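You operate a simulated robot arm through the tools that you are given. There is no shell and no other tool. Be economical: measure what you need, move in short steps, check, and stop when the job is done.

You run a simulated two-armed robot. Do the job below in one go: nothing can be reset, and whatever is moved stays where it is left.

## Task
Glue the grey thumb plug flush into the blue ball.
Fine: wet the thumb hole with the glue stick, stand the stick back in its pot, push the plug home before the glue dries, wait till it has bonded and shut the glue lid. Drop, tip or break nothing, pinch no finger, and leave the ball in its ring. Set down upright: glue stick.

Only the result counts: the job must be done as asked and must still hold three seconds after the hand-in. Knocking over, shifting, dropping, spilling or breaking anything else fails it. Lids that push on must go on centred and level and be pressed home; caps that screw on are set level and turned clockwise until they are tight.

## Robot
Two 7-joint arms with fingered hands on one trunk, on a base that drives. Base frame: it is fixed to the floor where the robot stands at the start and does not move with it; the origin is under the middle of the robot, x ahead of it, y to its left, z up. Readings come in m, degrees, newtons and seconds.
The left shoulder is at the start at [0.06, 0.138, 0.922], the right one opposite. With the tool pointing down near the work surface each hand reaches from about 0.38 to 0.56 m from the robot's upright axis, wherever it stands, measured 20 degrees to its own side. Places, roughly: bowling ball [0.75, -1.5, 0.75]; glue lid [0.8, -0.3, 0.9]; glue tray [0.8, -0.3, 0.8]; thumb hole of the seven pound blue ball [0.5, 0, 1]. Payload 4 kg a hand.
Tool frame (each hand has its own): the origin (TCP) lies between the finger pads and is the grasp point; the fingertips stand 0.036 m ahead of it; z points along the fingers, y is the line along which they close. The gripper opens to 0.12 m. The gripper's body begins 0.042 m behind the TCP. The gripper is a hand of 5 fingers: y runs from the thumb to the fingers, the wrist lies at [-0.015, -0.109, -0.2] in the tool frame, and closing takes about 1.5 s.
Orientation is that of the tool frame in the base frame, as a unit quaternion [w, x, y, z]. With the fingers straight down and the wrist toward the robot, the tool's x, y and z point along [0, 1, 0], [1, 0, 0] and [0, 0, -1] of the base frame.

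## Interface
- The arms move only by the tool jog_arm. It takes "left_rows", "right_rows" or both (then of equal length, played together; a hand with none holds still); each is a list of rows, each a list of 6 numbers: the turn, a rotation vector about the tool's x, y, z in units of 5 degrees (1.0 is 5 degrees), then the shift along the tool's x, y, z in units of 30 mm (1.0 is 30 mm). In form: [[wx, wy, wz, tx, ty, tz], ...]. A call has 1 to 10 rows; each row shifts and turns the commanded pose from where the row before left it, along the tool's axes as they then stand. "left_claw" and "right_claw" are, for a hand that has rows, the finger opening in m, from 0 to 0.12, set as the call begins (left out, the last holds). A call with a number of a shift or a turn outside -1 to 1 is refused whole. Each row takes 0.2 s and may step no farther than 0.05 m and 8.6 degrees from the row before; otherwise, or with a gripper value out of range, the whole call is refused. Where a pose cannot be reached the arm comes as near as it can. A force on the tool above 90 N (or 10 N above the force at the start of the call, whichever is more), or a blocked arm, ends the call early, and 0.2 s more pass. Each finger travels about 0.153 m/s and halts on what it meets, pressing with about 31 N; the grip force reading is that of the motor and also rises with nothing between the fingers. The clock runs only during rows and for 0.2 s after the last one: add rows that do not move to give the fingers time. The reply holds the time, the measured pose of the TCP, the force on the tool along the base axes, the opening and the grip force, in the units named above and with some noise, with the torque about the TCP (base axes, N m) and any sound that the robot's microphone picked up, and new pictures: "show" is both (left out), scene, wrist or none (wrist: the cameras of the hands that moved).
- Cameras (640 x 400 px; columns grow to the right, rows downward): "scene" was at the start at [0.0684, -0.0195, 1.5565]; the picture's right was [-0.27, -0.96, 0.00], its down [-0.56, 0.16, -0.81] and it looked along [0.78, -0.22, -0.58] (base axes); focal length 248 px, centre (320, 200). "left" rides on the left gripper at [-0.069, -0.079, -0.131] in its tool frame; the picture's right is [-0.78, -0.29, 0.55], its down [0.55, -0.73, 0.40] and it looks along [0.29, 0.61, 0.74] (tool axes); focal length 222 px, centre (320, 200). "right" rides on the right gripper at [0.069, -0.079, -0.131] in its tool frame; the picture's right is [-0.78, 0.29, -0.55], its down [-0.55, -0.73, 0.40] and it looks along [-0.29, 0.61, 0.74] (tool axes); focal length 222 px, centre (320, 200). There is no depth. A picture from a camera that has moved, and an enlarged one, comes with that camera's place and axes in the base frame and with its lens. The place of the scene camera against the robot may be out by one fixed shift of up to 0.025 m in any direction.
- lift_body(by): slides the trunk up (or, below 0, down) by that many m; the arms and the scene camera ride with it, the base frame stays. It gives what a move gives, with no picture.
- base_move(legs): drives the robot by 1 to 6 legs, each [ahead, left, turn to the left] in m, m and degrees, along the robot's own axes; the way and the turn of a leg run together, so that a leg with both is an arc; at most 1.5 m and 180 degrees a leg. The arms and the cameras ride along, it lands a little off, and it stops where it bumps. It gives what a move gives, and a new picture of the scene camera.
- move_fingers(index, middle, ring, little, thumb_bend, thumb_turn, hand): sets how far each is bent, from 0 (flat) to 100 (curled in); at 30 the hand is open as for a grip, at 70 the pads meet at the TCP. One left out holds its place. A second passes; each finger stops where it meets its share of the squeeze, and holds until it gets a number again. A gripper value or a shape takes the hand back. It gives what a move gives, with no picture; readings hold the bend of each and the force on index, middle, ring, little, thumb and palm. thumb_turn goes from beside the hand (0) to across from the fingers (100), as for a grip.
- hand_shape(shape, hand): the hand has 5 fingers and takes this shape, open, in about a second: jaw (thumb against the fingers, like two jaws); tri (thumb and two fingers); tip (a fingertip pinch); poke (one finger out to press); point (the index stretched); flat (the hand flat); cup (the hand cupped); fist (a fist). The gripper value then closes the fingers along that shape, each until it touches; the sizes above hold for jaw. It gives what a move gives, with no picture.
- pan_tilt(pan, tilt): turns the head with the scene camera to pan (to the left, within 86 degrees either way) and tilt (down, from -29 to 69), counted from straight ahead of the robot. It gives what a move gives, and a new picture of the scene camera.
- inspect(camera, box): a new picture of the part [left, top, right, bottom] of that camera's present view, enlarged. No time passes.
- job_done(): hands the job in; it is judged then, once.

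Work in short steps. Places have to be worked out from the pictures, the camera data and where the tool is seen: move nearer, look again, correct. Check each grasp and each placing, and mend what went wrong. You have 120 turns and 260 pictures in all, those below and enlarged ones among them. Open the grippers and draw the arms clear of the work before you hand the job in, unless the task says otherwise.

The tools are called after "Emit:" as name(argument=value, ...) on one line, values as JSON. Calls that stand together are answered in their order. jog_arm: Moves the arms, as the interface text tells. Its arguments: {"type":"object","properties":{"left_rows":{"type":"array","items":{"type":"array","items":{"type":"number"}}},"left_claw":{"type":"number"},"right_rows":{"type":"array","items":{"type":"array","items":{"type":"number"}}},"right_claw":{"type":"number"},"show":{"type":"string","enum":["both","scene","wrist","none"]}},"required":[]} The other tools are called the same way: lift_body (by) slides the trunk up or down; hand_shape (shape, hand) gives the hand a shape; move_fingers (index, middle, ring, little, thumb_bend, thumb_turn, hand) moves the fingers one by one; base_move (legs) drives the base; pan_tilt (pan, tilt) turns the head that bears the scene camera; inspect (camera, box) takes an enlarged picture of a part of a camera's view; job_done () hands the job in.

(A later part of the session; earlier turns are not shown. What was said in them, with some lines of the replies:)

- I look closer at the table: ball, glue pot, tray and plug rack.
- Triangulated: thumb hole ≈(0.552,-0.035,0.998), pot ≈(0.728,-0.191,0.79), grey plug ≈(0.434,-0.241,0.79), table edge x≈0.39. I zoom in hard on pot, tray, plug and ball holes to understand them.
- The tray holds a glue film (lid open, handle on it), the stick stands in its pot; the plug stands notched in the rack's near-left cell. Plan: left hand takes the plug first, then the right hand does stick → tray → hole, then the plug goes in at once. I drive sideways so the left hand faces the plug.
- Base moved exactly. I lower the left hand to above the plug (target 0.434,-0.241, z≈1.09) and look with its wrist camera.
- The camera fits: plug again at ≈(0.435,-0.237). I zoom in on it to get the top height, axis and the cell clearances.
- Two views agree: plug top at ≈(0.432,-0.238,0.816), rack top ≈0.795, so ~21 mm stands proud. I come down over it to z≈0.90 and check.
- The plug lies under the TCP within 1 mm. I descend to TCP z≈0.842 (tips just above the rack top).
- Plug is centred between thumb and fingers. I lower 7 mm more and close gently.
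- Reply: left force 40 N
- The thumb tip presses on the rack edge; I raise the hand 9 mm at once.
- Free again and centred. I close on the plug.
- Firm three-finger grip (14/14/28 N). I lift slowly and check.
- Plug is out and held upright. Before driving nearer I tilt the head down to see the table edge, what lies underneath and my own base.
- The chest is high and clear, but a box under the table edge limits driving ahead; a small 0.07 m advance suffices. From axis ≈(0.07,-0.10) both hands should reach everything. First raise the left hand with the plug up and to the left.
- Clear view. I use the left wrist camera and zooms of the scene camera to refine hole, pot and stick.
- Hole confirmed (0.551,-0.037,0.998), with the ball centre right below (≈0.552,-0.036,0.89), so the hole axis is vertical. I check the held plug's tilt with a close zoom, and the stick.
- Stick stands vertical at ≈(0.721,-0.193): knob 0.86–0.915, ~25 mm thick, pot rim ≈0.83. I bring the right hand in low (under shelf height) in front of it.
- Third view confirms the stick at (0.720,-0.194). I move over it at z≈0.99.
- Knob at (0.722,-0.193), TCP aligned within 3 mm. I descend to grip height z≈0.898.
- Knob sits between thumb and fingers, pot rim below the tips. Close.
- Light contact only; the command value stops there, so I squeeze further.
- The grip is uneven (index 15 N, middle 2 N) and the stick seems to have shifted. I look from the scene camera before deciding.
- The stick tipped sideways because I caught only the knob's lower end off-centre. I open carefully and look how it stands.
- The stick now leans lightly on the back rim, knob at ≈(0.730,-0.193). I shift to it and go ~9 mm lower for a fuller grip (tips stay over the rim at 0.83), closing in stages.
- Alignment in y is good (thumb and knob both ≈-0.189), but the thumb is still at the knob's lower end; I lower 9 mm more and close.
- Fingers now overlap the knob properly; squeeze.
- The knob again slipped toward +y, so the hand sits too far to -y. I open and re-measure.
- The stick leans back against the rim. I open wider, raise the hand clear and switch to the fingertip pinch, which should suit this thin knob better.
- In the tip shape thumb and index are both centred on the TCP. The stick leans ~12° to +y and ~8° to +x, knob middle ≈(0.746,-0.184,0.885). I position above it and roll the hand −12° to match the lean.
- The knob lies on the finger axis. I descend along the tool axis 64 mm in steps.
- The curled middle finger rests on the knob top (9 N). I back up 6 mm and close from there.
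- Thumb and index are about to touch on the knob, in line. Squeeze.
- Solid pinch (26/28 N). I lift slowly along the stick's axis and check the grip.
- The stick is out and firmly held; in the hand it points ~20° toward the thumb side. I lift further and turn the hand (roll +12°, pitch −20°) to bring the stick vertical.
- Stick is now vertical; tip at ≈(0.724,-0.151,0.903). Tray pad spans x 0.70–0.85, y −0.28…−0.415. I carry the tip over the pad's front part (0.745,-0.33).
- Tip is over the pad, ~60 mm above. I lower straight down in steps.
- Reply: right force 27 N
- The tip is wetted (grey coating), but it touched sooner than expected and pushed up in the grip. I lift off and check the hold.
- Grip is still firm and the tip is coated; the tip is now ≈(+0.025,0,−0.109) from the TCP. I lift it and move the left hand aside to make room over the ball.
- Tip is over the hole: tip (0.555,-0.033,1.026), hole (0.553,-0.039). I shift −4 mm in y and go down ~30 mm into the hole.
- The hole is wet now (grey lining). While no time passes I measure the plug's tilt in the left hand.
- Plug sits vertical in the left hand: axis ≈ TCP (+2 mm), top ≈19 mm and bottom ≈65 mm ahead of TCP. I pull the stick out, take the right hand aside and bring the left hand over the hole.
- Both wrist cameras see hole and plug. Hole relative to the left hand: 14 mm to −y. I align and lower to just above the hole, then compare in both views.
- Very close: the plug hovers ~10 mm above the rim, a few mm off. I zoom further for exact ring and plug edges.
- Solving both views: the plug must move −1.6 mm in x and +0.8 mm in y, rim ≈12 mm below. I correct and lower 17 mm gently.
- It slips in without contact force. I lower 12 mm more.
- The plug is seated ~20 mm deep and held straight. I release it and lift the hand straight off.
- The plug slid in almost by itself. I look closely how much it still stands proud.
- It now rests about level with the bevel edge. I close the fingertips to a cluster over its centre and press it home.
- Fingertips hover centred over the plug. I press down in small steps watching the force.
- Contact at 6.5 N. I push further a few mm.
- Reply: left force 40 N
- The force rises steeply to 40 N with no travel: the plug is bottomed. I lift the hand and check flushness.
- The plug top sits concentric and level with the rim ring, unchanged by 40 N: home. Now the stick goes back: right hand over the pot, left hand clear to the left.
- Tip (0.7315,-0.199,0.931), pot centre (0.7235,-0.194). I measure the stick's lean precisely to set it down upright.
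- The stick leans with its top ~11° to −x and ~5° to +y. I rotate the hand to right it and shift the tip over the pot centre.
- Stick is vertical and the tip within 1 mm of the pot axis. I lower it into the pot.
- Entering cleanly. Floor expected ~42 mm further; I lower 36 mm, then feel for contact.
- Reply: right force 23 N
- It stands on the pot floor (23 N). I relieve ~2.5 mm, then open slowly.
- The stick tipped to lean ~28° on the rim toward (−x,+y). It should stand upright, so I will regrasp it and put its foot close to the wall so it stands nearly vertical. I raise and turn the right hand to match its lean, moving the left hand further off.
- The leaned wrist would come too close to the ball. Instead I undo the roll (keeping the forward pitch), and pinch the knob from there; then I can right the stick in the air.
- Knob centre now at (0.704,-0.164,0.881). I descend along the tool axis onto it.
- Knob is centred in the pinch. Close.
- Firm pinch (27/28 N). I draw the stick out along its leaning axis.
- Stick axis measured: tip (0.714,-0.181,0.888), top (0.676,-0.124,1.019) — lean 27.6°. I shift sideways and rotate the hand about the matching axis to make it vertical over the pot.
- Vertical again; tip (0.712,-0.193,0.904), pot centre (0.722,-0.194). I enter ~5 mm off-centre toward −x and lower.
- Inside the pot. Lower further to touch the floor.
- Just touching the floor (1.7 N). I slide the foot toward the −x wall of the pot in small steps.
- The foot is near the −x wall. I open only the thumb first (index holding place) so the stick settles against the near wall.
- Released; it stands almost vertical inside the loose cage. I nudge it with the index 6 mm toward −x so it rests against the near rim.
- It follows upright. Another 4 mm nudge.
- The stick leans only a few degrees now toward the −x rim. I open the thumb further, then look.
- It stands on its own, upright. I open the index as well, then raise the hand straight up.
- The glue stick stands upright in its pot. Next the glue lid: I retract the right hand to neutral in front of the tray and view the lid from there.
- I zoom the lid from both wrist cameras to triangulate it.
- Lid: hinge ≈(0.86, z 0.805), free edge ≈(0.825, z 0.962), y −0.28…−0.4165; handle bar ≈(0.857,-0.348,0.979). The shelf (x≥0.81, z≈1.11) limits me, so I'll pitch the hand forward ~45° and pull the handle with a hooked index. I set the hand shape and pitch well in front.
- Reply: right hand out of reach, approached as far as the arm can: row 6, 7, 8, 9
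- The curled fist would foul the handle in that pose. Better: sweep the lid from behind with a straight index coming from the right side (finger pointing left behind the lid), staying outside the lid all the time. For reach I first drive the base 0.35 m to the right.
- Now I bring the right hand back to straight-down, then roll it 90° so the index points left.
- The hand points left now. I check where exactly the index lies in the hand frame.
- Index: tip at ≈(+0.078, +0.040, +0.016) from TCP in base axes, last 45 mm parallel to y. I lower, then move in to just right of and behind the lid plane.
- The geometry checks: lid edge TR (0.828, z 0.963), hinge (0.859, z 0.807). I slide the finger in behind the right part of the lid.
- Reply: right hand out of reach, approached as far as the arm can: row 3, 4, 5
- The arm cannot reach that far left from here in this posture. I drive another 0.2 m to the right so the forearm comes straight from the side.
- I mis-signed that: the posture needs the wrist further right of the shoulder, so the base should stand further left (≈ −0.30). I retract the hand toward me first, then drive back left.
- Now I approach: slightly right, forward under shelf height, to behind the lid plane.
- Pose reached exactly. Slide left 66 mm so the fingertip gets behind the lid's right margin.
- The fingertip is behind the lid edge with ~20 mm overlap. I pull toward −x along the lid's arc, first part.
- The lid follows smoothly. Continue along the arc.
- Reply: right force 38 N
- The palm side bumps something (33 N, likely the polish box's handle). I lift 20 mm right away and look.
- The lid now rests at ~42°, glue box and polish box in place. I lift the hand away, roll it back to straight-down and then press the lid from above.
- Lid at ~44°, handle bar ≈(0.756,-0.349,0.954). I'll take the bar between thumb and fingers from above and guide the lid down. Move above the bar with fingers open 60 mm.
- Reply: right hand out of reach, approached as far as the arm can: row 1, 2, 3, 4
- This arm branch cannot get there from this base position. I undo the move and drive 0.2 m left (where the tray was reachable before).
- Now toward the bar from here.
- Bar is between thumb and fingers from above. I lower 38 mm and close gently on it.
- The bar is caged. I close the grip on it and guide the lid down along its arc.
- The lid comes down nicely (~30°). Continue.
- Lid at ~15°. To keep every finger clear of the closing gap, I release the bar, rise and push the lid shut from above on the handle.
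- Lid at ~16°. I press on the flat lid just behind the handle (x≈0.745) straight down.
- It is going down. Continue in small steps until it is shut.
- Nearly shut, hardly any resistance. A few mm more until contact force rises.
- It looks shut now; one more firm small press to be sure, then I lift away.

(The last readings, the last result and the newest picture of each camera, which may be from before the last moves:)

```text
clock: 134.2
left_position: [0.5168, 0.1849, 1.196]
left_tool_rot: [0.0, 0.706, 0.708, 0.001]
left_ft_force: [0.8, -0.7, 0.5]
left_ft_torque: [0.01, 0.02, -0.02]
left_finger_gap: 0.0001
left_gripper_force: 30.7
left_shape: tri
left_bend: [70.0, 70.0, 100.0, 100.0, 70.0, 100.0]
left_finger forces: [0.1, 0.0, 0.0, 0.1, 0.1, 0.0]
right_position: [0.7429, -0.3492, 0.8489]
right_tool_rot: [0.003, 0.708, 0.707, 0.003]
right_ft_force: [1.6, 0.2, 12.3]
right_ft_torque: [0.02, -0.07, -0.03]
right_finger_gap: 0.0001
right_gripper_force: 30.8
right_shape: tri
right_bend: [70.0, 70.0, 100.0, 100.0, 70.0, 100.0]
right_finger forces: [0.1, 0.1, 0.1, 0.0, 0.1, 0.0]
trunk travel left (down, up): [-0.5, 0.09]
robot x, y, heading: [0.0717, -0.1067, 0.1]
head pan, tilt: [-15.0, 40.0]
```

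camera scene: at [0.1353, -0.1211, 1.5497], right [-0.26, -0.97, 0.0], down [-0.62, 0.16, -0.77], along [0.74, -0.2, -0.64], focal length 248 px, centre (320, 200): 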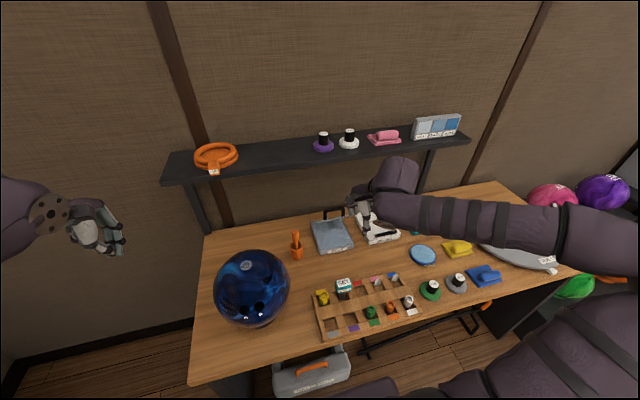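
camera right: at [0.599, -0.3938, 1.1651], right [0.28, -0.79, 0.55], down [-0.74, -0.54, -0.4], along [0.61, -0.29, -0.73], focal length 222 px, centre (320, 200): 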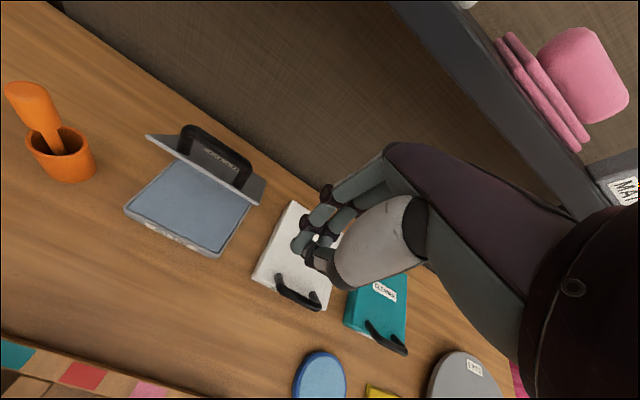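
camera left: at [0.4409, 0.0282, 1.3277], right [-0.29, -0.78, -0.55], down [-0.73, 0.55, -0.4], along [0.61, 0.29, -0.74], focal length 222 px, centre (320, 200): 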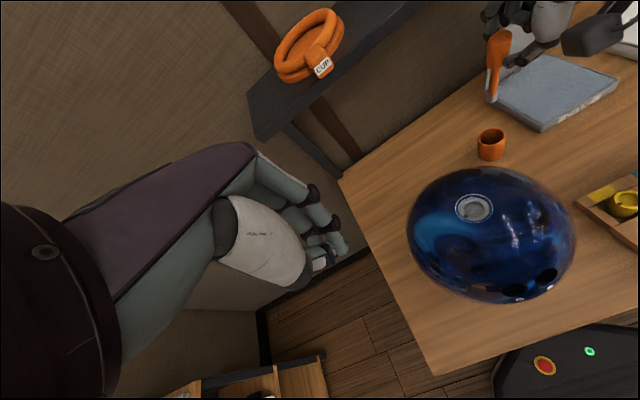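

12 N of firm resistance: the lid is closed. I lift the hand straight up and back, opening it, and check everything.

Emit:
jog_arm(right_rows=[[0, 0, 0, 0, 0, -0.8], [0, 0, 0, 0, 0, -1], [0, 0, 0, 0, 0, -1], [0, 0, 0, 0, 0, -1], [0, 0, 0, -0.3, -0.9, -0.6], [0, 0, 0, -0.3, -0.9, -0.6], [0, 0, 0, -0.3, -0.9, -0.6], [0, 0, 0, -0.3, -0.9, -0.6], [0, 0, 0, -0.3, -0.9, 0], [0, 0, 0, -0.3, -0.9, 0]], show="both")

Emit:
inspect(camera="scene", box=[270, 200, 420, 270])

Emit:
inspect(camera="left", box=[380, 30, 640, 240])

```text
clock: 136.4
left_position: [0.5183, 0.1857, 1.1963]
left_tool_rot: [0.0, 0.706, 0.709, 0.0]
left_ft_force: [-0.5, -0.8, 0.5]
left_ft_torque: [0.0, -0.01, 0.0]
left_finger_gap: 0.0
left_gripper_force: 30.8
left_shape: tri
left_bend: [70.0, 70.0, 100.0, 100.0, 70.0, 100.0]
left_finger forces: [0.0, 0.0, 0.0, 0.0, 0.0, 0.1]
right_position: [0.5791, -0.4023, 1.0302]
right_tool_rot: [0.001, 0.708, 0.706, 0.003]
right_ft_force: [0.0, -0.6, -0.9]
right_ft_torque: [-0.04, -0.01, -0.02]
right_finger_gap: 0.0003
right_gripper_force: 30.6
right_shape: tri
right_bend: [70.0, 70.0, 100.0, 100.0, 70.0, 100.0]
right_finger forces: [0.0, 0.0, 0.1, 0.1, 0.0, 0.0]
trunk travel left (down, up): [-0.5, 0.09]
robot x, y, heading: [0.0711, -0.1042, 0.2]
head pan, tilt: [-15.0, 40.0]
camera scene: at [0.1346, -0.1222, 1.5497], right [-0.26, -0.97, 0.0], down [-0.62, 0.16, -0.77], along [0.74, -0.2, -0.64], focal length 248 px, centre (320, 200)
camera right: at [0.5003, -0.3339, 1.1603], right [0.29, -0.79, 0.55], down [-0.73, -0.55, -0.4], along [0.62, -0.29, -0.73], focal length 222 px, centre (320, 200)
```

scene: 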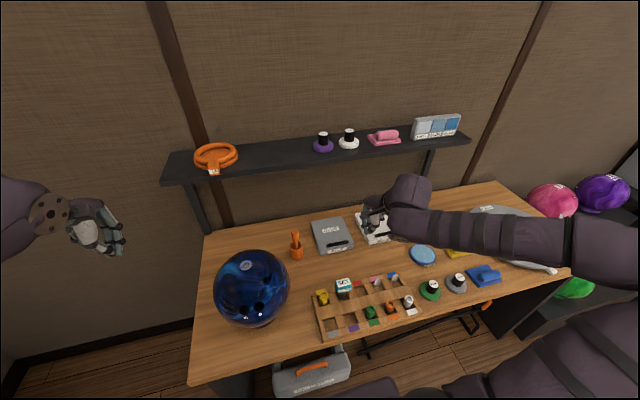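
right: 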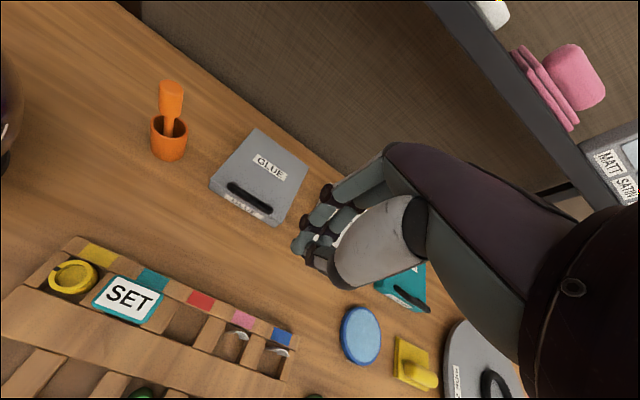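

```text
4.27 times, centred on (345, 235) of scene
camera zoom: at [0.1346, -0.1222, 1.5497], right [-0.26, -0.97, 0.0], down [-0.62, 0.16, -0.77], along [0.74, -0.2, -0.64], focal length 1059 px, centre (213, 51)
```

zoom: 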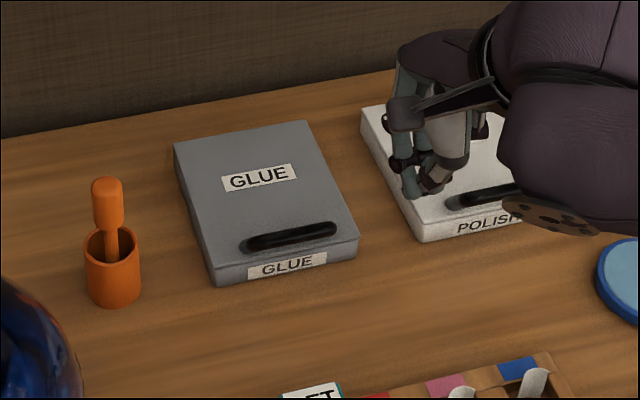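

```text
1.90 times, centred on (510, 135) of left
camera zoom: at [0.4399, 0.1147, 1.3268], right [-0.29, -0.79, -0.55], down [-0.74, 0.55, -0.4], along [0.61, 0.29, -0.74], focal length 423 px, centre (-42, 324)
```

zoom: 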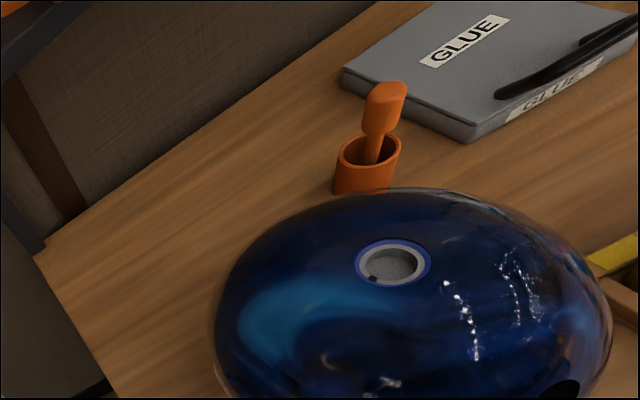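

Lid shut, stick upright, ball in its ring. A last close look at the plug while I open both hands.

Emit:
jog_arm(right_rows=[[0, 0, 0, -0.5, -0.5, -0.5], [0, 0, 0, -0.5, -0.5, -0.5], [0, 0, 0, 0, 0, -0.5], [0, 0, 0, 0, 0, 0]], left_rows=[[0, 0, 0, 0, 0, 0], [0, 0, 0, 0, 0, 0], [0, 0, 0, 0, 0, 0], [0, 0, 0, 0, 0, 0]], right_claw=0.1, left_claw=0.1, show="none")

Emit:
inspect(camera="left", box=[480, 70, 580, 160])

Emit:
inspect(camera="scene", box=[200, 230, 310, 340])

```text
clock: 137.4
left_position: [0.5191, 0.1852, 1.1965]
left_tool_rot: [0.0, 0.706, 0.708, 0.001]
left_ft_force: [0.6, -0.7, -0.4]
left_ft_torque: [0.04, 0.0, -0.01]
left_finger_gap: 0.1001
left_gripper_force: 0.0
left_shape: tri
left_bend: [31.0, 34.0, 99.0, 99.0, 39.0, 98.0]
left_finger forces: [0.0, 0.1, 0.1, 0.0, 0.0, 0.0]
right_position: [0.5496, -0.4338, 1.0753]
right_tool_rot: [0.001, 0.709, 0.706, 0.002]
right_ft_force: [0.4, -0.3, 0.1]
right_ft_torque: [-0.01, 0.02, -0.05]
right_finger_gap: 0.1
right_gripper_force: 0.0
right_shape: tri
right_bend: [31.0, 34.0, 99.0, 99.0, 39.0, 98.0]
right_finger forces: [0.1, 0.1, 0.0, 0.0, 0.0, 0.1]
trunk travel left (down, up): [-0.5, 0.09]
robot x, y, heading: [0.0684, -0.1046, 0.1]
head pan, tilt: [-15.0, 40.0]
```

```text
4.44 times, centred on (530, 115) of left
camera zoom: at [0.4406, 0.114, 1.3267], right [-0.29, -0.79, -0.55], down [-0.74, 0.55, -0.4], along [0.61, 0.29, -0.74], focal length 987 px, centre (-613, 578)
```

zoom: 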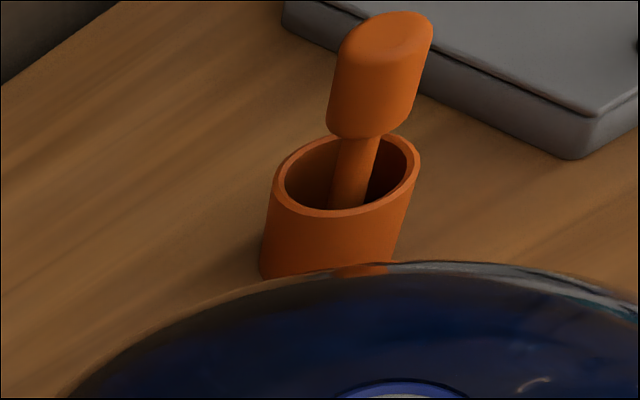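

```text
3.64 times, centred on (255, 285) of scene
camera zoom: at [0.1353, -0.1229, 1.5496], right [-0.26, -0.97, 0.0], down [-0.62, 0.16, -0.77], along [0.74, -0.2, -0.64], focal length 902 px, centre (556, -109)
```

zoom: 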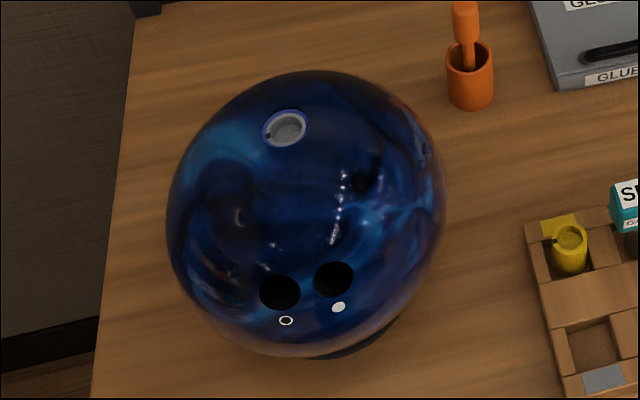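

One more zoom on the plug itself.

Emit:
inspect(camera="left", box=[535, 140, 595, 185])

Emit:
inspect(camera="scene", box=[230, 255, 265, 280])

```text
8.89 times, centred on (565, 162) of left
camera zoom: at [0.4406, 0.114, 1.3267], right [-0.29, -0.79, -0.55], down [-0.74, 0.55, -0.4], along [0.61, 0.29, -0.74], focal length 1974 px, centre (-1858, 533)
```

zoom: 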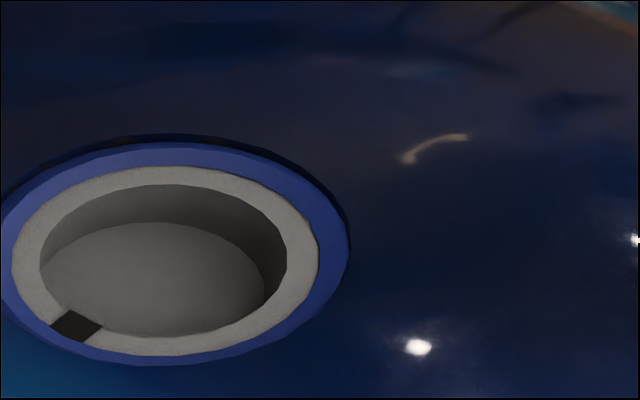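

```text
16.00 times, centred on (248, 268) of scene
camera zoom: at [0.1353, -0.1229, 1.5496], right [-0.26, -0.97, 0.0], down [-0.62, 0.16, -0.77], along [0.74, -0.2, -0.64], focal length 3971 px, centre (1480, -880)
```

zoom: 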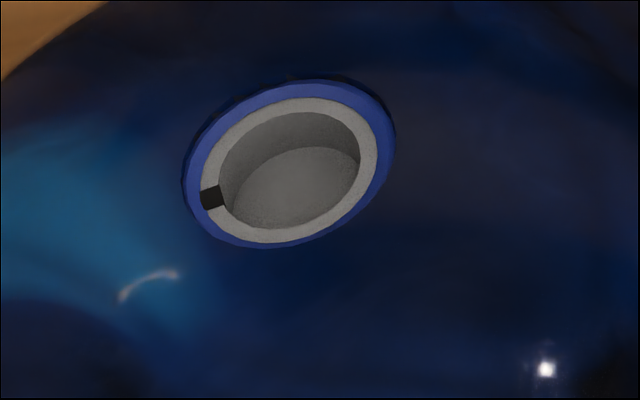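

The plug sits flush and its bond ring has turned solid blue. The lid is shut, the stick is in its pot and both hands are clear, so I hand in.

Emit:
job_done()

```text
The job is handed in.
```

The grey thumb plug is glued flush in the blue ball and looks bonded. The ball is still in its ring, the glue stick is back in its pot, the glue lid is shut, and both hands are open and clear.

- **Order:** I pushed the plug home before putting the stick back, so the glue would not dry first.
- **Glue stick:** It fell over against the pot rim on the first try. I picked it up and reset it, and it now stands on its own, leaning slightly.
- **Polish box:** My hand pressed on it briefly while I was closing the glue lid. It looked unmoved afterwards, give or take a couple of millimetres.
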